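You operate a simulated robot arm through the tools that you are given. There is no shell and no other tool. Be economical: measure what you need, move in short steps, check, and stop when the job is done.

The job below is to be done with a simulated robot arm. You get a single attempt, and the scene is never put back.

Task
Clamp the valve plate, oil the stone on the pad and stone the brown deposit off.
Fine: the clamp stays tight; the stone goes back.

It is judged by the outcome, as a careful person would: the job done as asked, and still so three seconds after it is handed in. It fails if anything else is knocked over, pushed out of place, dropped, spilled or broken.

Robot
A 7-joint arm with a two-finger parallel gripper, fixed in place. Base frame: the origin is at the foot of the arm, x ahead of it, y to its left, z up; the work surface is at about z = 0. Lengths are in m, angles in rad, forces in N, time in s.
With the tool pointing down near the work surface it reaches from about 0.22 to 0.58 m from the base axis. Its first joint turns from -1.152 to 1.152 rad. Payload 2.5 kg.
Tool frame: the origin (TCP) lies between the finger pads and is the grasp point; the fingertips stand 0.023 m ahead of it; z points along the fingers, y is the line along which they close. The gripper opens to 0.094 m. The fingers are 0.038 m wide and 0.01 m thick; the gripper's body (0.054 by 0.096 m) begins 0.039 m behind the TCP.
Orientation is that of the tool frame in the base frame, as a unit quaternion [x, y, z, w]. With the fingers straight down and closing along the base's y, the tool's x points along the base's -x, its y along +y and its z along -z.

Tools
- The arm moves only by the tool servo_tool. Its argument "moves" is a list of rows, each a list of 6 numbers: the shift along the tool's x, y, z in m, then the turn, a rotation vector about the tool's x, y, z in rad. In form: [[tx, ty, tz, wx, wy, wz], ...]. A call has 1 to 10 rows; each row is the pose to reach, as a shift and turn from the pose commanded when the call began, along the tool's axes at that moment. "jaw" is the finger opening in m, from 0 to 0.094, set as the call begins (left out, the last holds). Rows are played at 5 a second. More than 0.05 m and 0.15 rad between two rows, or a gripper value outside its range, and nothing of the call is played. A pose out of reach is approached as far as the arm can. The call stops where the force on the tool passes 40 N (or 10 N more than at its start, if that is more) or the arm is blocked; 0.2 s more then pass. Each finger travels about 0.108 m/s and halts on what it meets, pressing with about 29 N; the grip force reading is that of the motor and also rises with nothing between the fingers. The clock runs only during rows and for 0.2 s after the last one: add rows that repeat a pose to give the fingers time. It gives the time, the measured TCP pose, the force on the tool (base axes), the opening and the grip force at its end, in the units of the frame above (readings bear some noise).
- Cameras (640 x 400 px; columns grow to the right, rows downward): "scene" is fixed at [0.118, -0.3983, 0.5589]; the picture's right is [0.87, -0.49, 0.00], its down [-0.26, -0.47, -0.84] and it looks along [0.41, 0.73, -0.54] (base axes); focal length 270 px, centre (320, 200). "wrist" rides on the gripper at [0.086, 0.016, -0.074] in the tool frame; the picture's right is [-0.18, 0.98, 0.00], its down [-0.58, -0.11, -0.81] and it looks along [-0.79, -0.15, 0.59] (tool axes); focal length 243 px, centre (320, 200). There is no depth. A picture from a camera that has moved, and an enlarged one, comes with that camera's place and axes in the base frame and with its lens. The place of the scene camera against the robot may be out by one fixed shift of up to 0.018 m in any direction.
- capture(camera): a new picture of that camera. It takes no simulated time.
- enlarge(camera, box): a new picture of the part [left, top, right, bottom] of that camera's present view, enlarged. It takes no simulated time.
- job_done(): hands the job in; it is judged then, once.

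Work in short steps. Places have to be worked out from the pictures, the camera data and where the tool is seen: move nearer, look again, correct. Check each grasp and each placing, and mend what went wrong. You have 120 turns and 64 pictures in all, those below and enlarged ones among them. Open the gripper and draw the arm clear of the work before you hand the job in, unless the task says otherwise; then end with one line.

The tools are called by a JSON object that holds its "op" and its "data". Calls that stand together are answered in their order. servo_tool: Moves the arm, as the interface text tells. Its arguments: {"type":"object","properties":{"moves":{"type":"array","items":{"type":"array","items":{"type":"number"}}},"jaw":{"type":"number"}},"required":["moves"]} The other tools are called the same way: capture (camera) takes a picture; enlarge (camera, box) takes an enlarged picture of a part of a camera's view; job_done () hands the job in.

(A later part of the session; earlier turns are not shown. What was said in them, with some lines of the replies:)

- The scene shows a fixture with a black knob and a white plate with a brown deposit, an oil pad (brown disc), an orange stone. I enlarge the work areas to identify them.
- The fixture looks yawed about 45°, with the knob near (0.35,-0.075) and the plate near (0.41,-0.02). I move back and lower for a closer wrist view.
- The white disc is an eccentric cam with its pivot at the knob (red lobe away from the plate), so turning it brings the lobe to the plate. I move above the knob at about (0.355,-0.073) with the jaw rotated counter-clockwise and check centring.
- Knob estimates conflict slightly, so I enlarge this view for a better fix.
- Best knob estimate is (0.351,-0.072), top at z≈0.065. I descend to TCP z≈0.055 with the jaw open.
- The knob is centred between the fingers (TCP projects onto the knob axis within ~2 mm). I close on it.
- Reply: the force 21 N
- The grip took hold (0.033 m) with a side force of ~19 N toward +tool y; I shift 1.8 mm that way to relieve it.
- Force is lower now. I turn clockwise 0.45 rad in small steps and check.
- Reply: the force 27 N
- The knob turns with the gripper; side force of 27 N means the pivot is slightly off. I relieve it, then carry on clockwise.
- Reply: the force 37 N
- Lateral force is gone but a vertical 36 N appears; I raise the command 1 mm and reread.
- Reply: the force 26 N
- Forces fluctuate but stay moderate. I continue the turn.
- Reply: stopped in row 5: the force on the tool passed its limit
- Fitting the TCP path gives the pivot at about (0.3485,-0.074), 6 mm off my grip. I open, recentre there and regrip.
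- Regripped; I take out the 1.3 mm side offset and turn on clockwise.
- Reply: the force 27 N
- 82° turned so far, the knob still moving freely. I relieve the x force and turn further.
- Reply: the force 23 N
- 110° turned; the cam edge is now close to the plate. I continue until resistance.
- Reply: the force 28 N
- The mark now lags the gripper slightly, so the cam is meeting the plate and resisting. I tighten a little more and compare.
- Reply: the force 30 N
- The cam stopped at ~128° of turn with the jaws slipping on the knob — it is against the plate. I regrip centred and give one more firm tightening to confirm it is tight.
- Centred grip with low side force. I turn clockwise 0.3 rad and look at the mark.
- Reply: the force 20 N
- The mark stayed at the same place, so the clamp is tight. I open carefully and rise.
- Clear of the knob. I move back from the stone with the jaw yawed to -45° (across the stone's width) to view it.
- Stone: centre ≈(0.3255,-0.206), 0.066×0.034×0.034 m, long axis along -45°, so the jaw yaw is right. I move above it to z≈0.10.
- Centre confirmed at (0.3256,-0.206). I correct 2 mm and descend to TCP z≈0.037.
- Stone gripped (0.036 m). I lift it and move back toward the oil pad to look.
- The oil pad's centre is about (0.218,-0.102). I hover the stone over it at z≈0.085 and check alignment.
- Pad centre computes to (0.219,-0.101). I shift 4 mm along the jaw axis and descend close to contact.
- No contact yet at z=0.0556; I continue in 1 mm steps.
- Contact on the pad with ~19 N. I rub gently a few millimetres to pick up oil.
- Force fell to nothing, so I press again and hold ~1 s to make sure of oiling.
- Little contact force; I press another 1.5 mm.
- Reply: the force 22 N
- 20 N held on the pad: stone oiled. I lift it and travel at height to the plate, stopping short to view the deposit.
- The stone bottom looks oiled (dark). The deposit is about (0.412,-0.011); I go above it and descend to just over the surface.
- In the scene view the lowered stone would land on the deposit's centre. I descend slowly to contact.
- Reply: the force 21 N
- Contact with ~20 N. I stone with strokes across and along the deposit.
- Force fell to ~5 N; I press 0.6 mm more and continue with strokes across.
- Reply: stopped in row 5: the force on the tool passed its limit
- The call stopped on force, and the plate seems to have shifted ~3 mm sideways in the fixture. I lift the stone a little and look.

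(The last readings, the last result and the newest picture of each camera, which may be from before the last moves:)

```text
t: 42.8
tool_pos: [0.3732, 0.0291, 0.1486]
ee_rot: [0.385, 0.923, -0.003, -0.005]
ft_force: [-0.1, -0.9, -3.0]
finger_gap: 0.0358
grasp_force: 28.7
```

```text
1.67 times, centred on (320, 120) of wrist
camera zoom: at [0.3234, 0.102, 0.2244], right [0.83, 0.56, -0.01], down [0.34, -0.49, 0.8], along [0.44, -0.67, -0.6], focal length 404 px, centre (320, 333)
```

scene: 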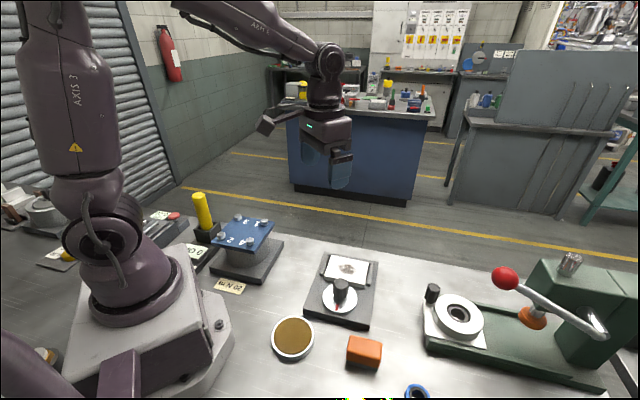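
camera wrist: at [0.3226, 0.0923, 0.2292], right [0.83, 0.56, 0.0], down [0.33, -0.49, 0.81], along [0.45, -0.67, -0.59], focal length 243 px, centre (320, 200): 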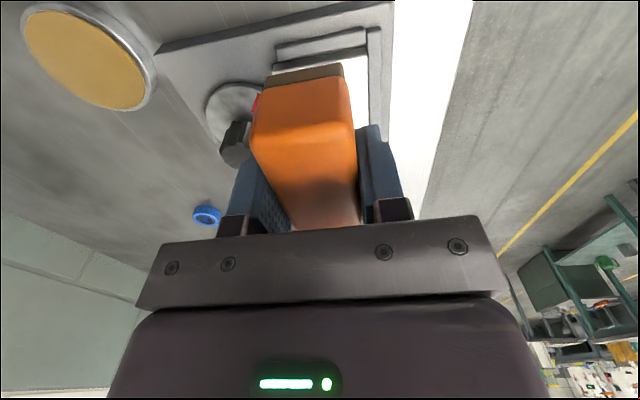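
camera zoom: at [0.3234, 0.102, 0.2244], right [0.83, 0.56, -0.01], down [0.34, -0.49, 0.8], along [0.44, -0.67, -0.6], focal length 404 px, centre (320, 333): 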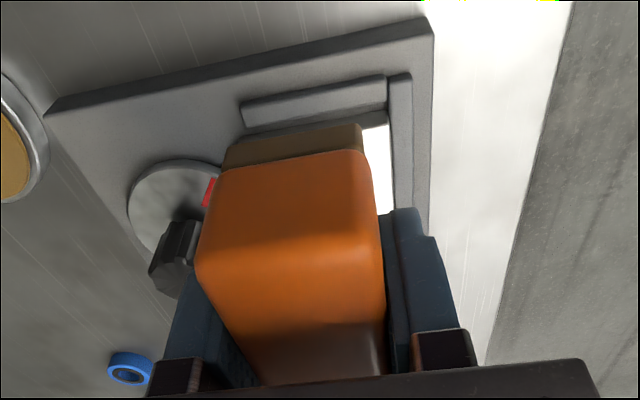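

The deposit is completely off. Now I carry the stone back at height toward its place (TCP ≈(0.328,-0.2085)).

{"op": "servo_tool", "data": {"moves": [[-0.02, -0.033, -0.005, 0, 0, 0], [-0.045, -0.066, -0.005, 0, 0, 0], [-0.068, -0.1, 0, -0.0094, -0.0068, 0], [-0.09, -0.133, 0, -0.0094, -0.0068, 0], [-0.113, -0.166, 0.02, -0.0094, -0.0068, 0], [-0.136, -0.2, 0.05, -0.0094, -0.0068, 0], [-0.136, -0.2, 0.08, -0.0094, -0.0068, 0], [-0.136, -0.2, 0.1, -0.0094, -0.0068, 0], [-0.136, -0.2, 0.1, -0.0094, -0.0068, 0]]}}

{"op": "enlarge", "data": {"camera": "wrist", "box": [160, 0, 480, 240]}}

{"op": "enlarge", "data": {"camera": "scene", "box": [300, 280, 460, 400]}}

```text
refused: row 6 steps farther than a row can; nothing moved
```

```text
1.67 times, centred on (320, 120) of wrist
camera zoom: at [0.3234, 0.102, 0.2244], right [0.83, 0.56, -0.01], down [0.34, -0.49, 0.8], along [0.44, -0.67, -0.6], focal length 404 px, centre (320, 333)
```

zoom: 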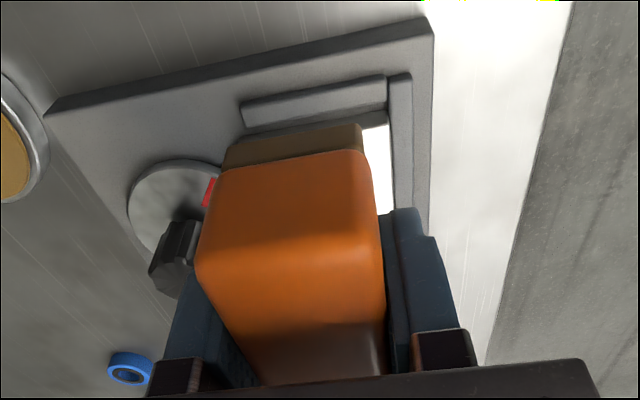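

```text
3.33 times, centred on (380, 340) of scene
camera zoom: at [0.118, -0.3983, 0.5589], right [0.87, -0.49, 0.0], down [-0.26, -0.47, -0.84], along [0.41, 0.73, -0.54], focal length 899 px, centre (120, -267)
```

zoom: 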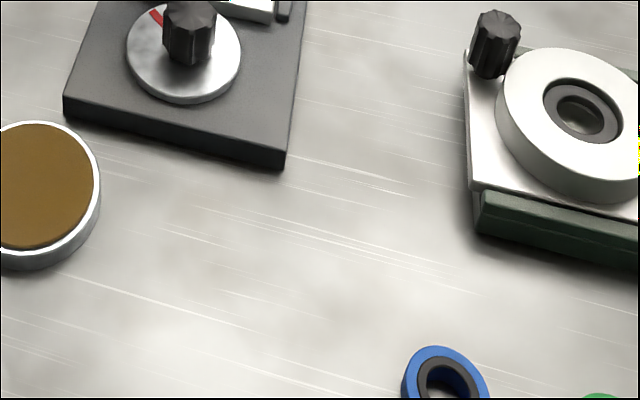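

A row was too long; same route with a flatter descent.

{"op": "servo_tool", "data": {"moves": [[-0.02, -0.033, -0.005, 0, 0, 0], [-0.045, -0.066, -0.005, 0, 0, 0], [-0.068, -0.1, 0, -0.0094, -0.0068, 0], [-0.09, -0.133, 0, -0.0094, -0.0068, 0], [-0.113, -0.166, 0.015, -0.0094, -0.0068, 0], [-0.136, -0.2, 0.03, -0.0094, -0.0068, 0], [-0.136, -0.2, 0.065, -0.0094, -0.0068, 0], [-0.136, -0.2, 0.09, -0.0094, -0.0068, 0], [-0.136, -0.2, 0.09, -0.0094, -0.0068, 0]]}}

{"op": "enlarge", "data": {"camera": "wrist", "box": [160, 0, 480, 240]}}

{"op": "enlarge", "data": {"camera": "scene", "box": [260, 240, 420, 400]}}

```text
t: 44.8
tool_pos: [0.3267, -0.2084, 0.0611]
ee_rot: [0.385, 0.923, -0.001, 0.0]
ft_force: [-0.6, 0.5, -2.6]
finger_gap: 0.0359
grasp_force: 29.2
```

```text
1.67 times, centred on (320, 120) of wrist
camera zoom: at [0.2758, -0.1366, 0.1361], right [0.83, 0.56, 0.0], down [0.33, -0.49, 0.81], along [0.45, -0.67, -0.59], focal length 404 px, centre (320, 333)
```

zoom: 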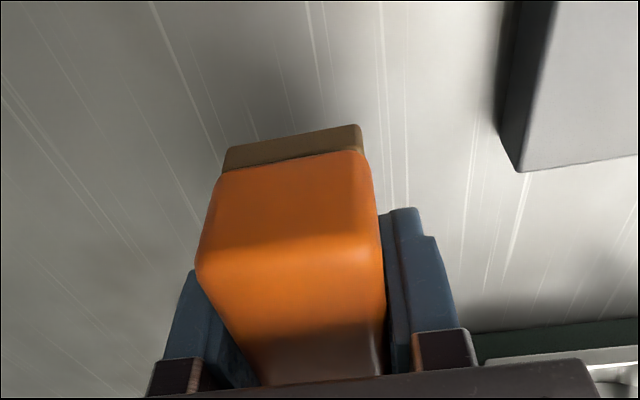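

```text
2.50 times, centred on (340, 320) of scene
camera zoom: at [0.118, -0.3984, 0.5589], right [0.87, -0.49, 0.0], down [-0.26, -0.47, -0.84], along [0.41, 0.73, -0.54], focal length 674 px, centre (270, -100)
```

zoom: 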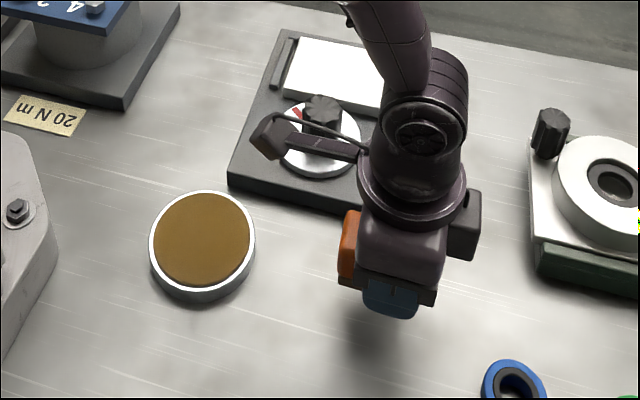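

The stone has slid ~4 mm forward in the grip, so I shift back 4 mm and lower towards the table.

{"op": "servo_tool", "data": {"moves": [[0.004, 0.0008, 0.012, 0, 0, 0], [0.004, 0.0008, 0.02, 0, 0, 0], [0.004, 0.0008, 0.025, 0, 0, 0], [0.004, 0.0008, 0.027, 0, 0, 0]]}}

{"op": "servo_tool", "data": {"moves": [[0, 0, 0.001, 0, 0, 0], [0, 0, 0.002, 0, 0, 0], [0, 0, 0.003, 0, 0, 0]]}}

```text
t: 45.8
tool_pos: [0.3236, -0.2065, 0.0356]
ee_rot: [0.384, 0.923, 0.0, 0.0]
ft_force: [-0.1, -1.2, -2.2]
finger_gap: 0.0356
grasp_force: 29.3
```

```text
t: 46.6
tool_pos: [0.3225, -0.2039, 0.0315]
ee_rot: [0.384, 0.923, -0.001, -0.001]
ft_force: [-0.4, 0.8, -2.2]
finger_gap: 0.0358
grasp_force: 28.6
```

Still no contact at z=0.0315; a little lower in 0.7 mm steps.

{"op": "servo_tool", "data": {"moves": [[0, 0, 0.0007, 0, 0, 0], [0, 0, 0.0014, 0, 0, 0], [0, 0, 0.002, 0, 0, 0], [0, 0, 0.002, 0, 0, 0]]}}

```text
t: 47.6
tool_pos: [0.3244, -0.2043, 0.0312]
ee_rot: [0.383, 0.924, -0.001, 0.0]
ft_force: [0.8, 0.1, -2.6]
finger_gap: 0.0356
grasp_force: 29.3
```

{"op": "servo_tool", "data": {"moves": [[0, 0, 0.0007, 0, 0, 0], [0, 0, 0.0014, 0, 0, 0], [0, 0, 0.002, 0, 0, 0], [0, 0, 0.002, 0, 0, 0]]}}

{"op": "enlarge", "data": {"camera": "scene", "box": [320, 300, 420, 375]}}

```text
t: 48.6
tool_pos: [0.3235, -0.2055, 0.0281]
ee_rot: [0.384, 0.923, -0.001, -0.001]
ft_force: [-0.1, 0.5, -1.9]
finger_gap: 0.0357
grasp_force: 28.9
```

```text
5.33 times, centred on (370, 338) of scene
camera zoom: at [0.118, -0.3984, 0.5589], right [0.87, -0.49, 0.0], down [-0.26, -0.47, -0.84], along [0.41, 0.73, -0.54], focal length 1439 px, centre (53, -533)
```

zoom: 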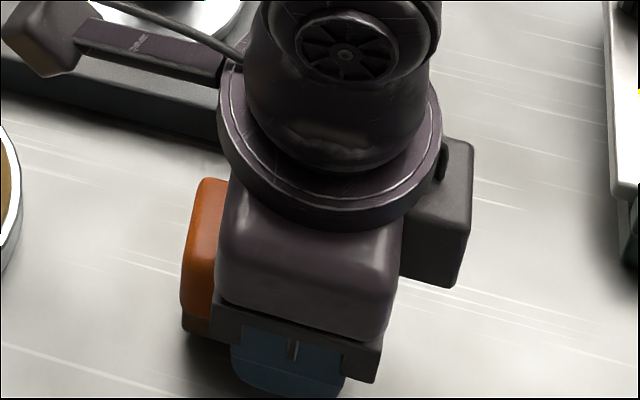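

Nearly down: tips are ~5 mm above the table. I descend in 0.5 mm steps, watching force.

{"op": "servo_tool", "data": {"moves": [[0, 0, 0.0005, 0, 0, 0], [0, 0, 0.001, 0, 0, 0], [0, 0, 0.0015, 0, 0, 0], [0, 0, 0.0015, 0, 0, 0]]}}

{"op": "enlarge", "data": {"camera": "wrist", "box": [160, 0, 480, 240]}}

```text
t: 49.6
tool_pos: [0.3234, -0.205, 0.0247]
ee_rot: [0.384, 0.923, -0.001, -0.001]
ft_force: [0.0, 0.5, -3.6]
finger_gap: 0.0358
grasp_force: 29.3
```

```text
1.67 times, centred on (320, 120) of wrist
camera zoom: at [0.2739, -0.1323, 0.1009], right [0.83, 0.56, 0.0], down [0.33, -0.49, 0.81], along [0.45, -0.67, -0.59], focal length 404 px, centre (320, 333)
```

zoom: 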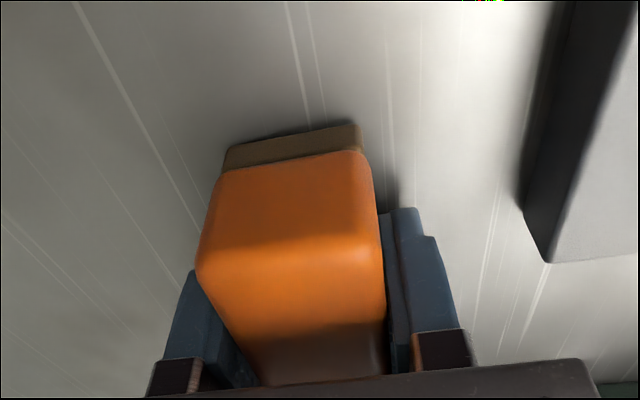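

Still no contact but the gap is very small; another 1 mm in 0.5 mm steps.

{"op": "servo_tool", "data": {"moves": [[0, 0, 0.0005, 0, 0, 0], [0, 0, 0.001, 0, 0, 0], [0, 0, 0.001, 0, 0, 0]]}}

```text
t: 50.4
tool_pos: [0.3222, -0.2049, 0.0261]
ee_rot: [0.384, 0.923, -0.001, -0.001]
ft_force: [0.3, -0.2, -2.6]
finger_gap: 0.0357
grasp_force: 28.6
```

{"op": "servo_tool", "data": {"moves": [[0, 0, 0.0005, 0, 0, 0], [0, 0, 0.001, 0, 0, 0], [0, 0, 0.0015, 0, 0, 0], [0, 0, 0.0015, 0, 0, 0]]}}

{"op": "enlarge", "data": {"camera": "scene", "box": [330, 315, 410, 375]}}

```text
t: 51.4
tool_pos: [0.323, -0.205, 0.0237]
ee_rot: [0.384, 0.923, -0.001, -0.001]
ft_force: [-0.1, -0.2, -3.3]
finger_gap: 0.0357
grasp_force: 28.8
```

```text
6.67 times, centred on (370, 345) of scene
camera zoom: at [0.118, -0.3984, 0.5589], right [0.87, -0.49, 0.0], down [-0.26, -0.47, -0.84], along [0.41, 0.73, -0.54], focal length 1799 px, centre (-13, -767)
```

zoom: 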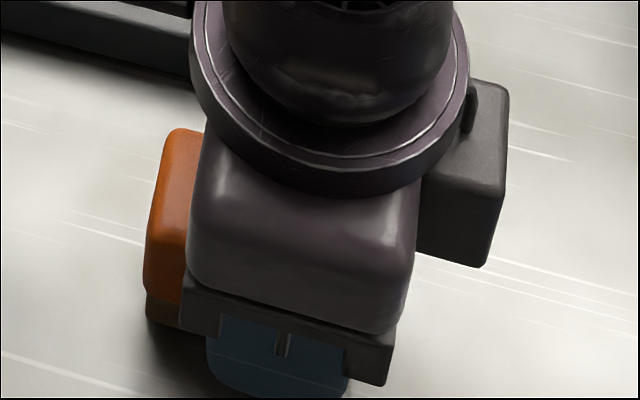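

One more small step, then release if it touches.

{"op": "servo_tool", "data": {"moves": [[0, 0, 0.0006, 0, 0, 0], [0, 0, 0.0012, 0, 0, 0], [0, 0, 0.0012, 0, 0, 0]]}}

```text
t: 52.2
tool_pos: [0.3231, -0.2054, 0.0244]
ee_rot: [0.384, 0.923, 0.0, -0.001]
ft_force: [-5.0, 1.6, 6.8]
finger_gap: 0.0357
grasp_force: 28.9
```

Contact (~9 N). The near stone edge is about 6 mm short of its original place, so I raise 1 mm, slide forward 6 mm, set down again.

{"op": "servo_tool", "data": {"moves": [[0, 0, -0.003, 0, 0, 0], [-0.003, 0.0005, -0.003, 0, 0, 0], [-0.006, 0.001, -0.003, 0, 0, 0], [-0.006, 0.001, -0.001, 0, 0, 0], [-0.006, 0.001, 0, 0, 0, 0], [-0.006, 0.001, 0, 0, 0, 0]]}}

```text
t: 53.6
tool_pos: [0.3281, -0.2091, 0.0237]
ee_rot: [0.385, 0.923, 0.0, -0.001]
ft_force: [-10.4, 6.4, 22.1]
finger_gap: 0.0356
grasp_force: 28.8
```

Firm contact. I open the jaw and rise straight up to look.

{"op": "servo_tool", "data": {"moves": [[0, 0, -0.0008, 0, 0, 0], [0, 0, -0.0008, 0, 0, 0], [0, 0, -0.0008, 0, 0, 0], [0, 0, -0.03, 0, 0, 0], [0, 0, -0.075, 0, 0, 0], [0, 0, -0.075, 0, 0, 0]], "jaw": 0.06}}

{"op": "enlarge", "data": {"camera": "wrist", "box": [160, 0, 480, 200]}}

{"op": "enlarge", "data": {"camera": "scene", "box": [260, 240, 420, 400]}}

```text
t: 53.9
tool_pos: [0.3243, -0.214, 0.0236]
ee_rot: [0.388, 0.922, -0.004, -0.003]
ft_force: [-2.1, -1.9, 2.2]
finger_gap: 0.0588
grasp_force: 0.0
stopped in row 1: the force on the tool passed its limit (the readings are from after the stop); the commanded pose is now the measured one
```

```text
2.00 times, centred on (320, 100) of wrist
camera zoom: at [0.2748, -0.1401, 0.0984], right [0.83, 0.56, -0.01], down [0.34, -0.49, 0.81], along [0.44, -0.67, -0.59], focal length 485 px, centre (320, 400)
```

zoom: 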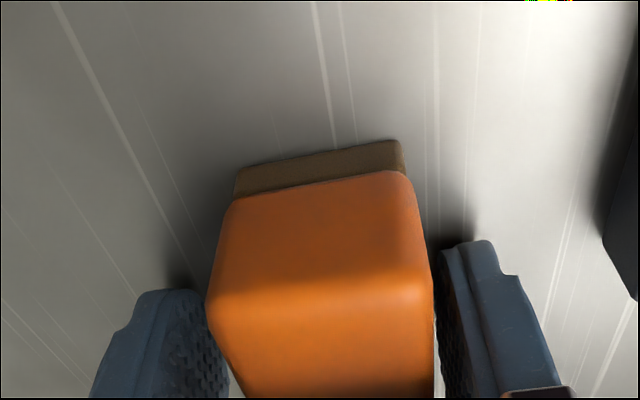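

```text
2.50 times, centred on (340, 320) of scene
camera zoom: at [0.118, -0.3983, 0.5589], right [0.87, -0.49, 0.0], down [-0.26, -0.47, -0.84], along [0.41, 0.73, -0.54], focal length 674 px, centre (270, -100)
```

zoom: 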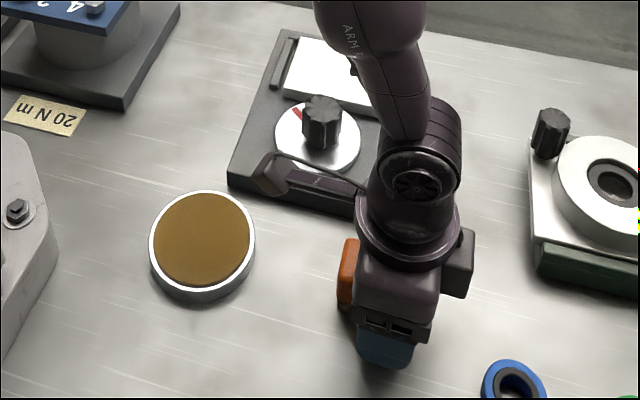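

The stone is released and resting on the table. I rise clear and check its place.

{"op": "servo_tool", "data": {"moves": [[0, 0, -0.015, 0, 0, 0], [0, 0, -0.04, 0, 0, 0], [0, 0, -0.08, -0.0098, -0.0026, 0], [0.03, 0, -0.12, -0.0098, -0.0026, 0], [0.07, 0, -0.14, -0.0098, -0.0026, 0], [0.07, 0, -0.14, -0.0098, -0.0026, 0]]}}

{"op": "enlarge", "data": {"camera": "wrist", "box": [160, 0, 480, 200]}}

{"op": "enlarge", "data": {"camera": "scene", "box": [260, 240, 420, 400]}}

```text
t: 55.3
tool_pos: [0.2723, -0.1659, 0.1653]
ee_rot: [0.388, 0.922, 0.0, 0.0]
ft_force: [0.0, -0.3, 0.5]
finger_gap: 0.0599
grasp_force: 0.0
```

```text
2.00 times, centred on (320, 100) of wrist
camera zoom: at [0.2233, -0.0929, 0.2404], right [0.83, 0.56, 0.0], down [0.33, -0.49, 0.81], along [0.45, -0.67, -0.59], focal length 485 px, centre (320, 400)
```

zoom: 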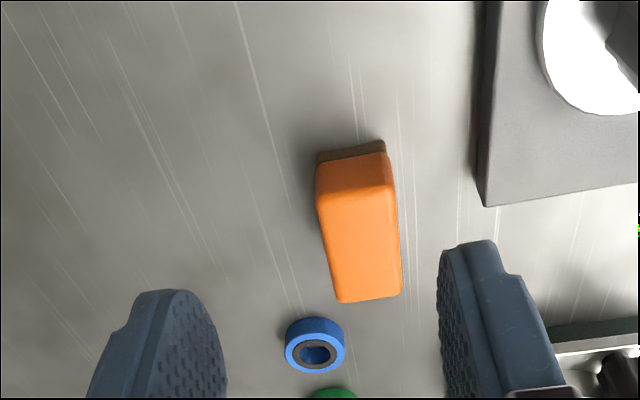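

```text
2.50 times, centred on (340, 320) of scene
camera zoom: at [0.118, -0.3983, 0.5589], right [0.87, -0.49, 0.0], down [-0.26, -0.47, -0.84], along [0.41, 0.73, -0.54], focal length 674 px, centre (270, -100)
```

zoom: 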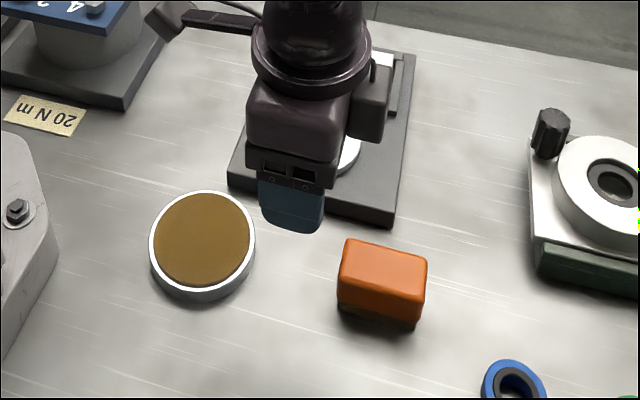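

The stone is back within ~2 px of its original place. I draw the arm up and clear, opening the gripper, then check the clamp a last time.

{"op": "servo_tool", "data": {"moves": [[0.0, 0, -0.04, 0, 0, 0], [0.0, 0, -0.08, 0, 0, 0], [0, 0.03, -0.12, 0, 0, -0.1], [0, 0.06, -0.15, 0, 0, -0.2], [0, 0.06, -0.15, 0, 0, -0.2]], "jaw": 0.09}}

{"op": "enlarge", "data": {"camera": "scene", "box": [280, 220, 400, 310]}}

{"op": "capture", "data": {"camera": "scene"}}

{"op": "capture", "data": {"camera": "wrist"}}

```text
t: 56.5
tool_pos: [0.3211, -0.1214, 0.3136]
ee_rot: [0.292, 0.956, 0.0, -0.001]
ft_force: [0.5, 0.0, 0.8]
finger_gap: 0.09
grasp_force: 0.2
```

```text
4.44 times, centred on (340, 265) of scene
camera zoom: at [0.118, -0.3983, 0.5589], right [0.87, -0.49, 0.0], down [-0.26, -0.47, -0.84], along [0.41, 0.73, -0.54], focal length 1199 px, centre (231, -89)
```

zoom: 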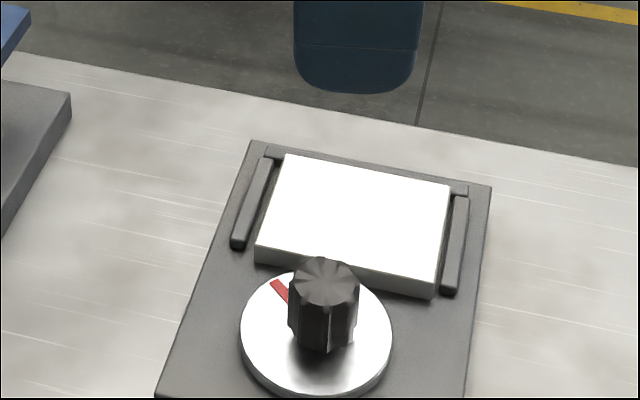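

```text
14 pictures are left
```

scene: 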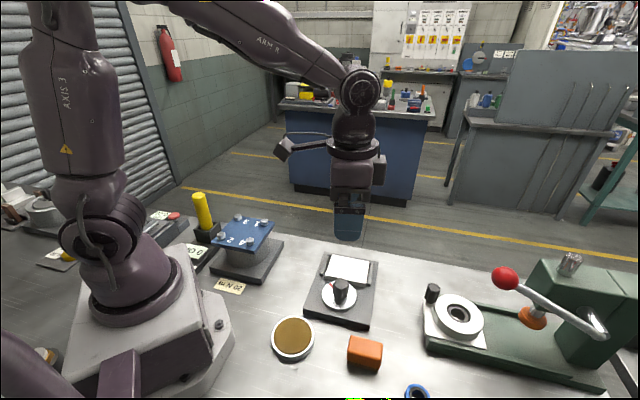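

```text
13 pictures are left
camera wrist: at [0.2571, -0.0593, 0.3886], right [0.7, 0.71, 0.0], down [0.42, -0.42, 0.81], along [0.57, -0.57, -0.59], focal length 243 px, centre (320, 200)
```

wrist: 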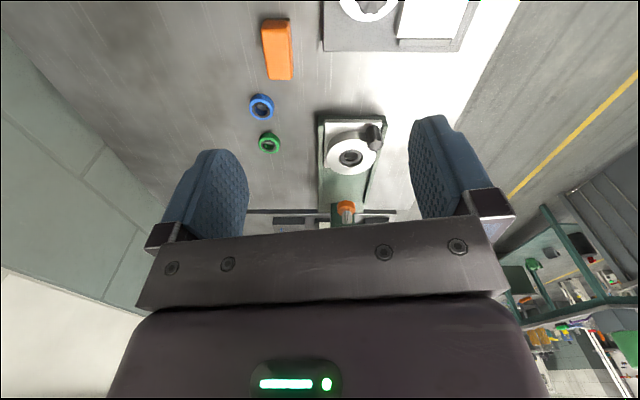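

The picture shows a clean plate, the cam mark unchanged since tightening, the stone back in place, and the arm clear. I hand in.

{"op": "job_done", "data": {}}

```text
The job is handed in.
```

The job is handed in: the plate is clamped, the stone was oiled, the brown deposit is stoned off, and the stone is back within about 2 mm of where it started. During stoning the plate slid about 3 mm sideways between its guides. The clamp's mark did not move, and I did not re-tighten the clamp afterwards.
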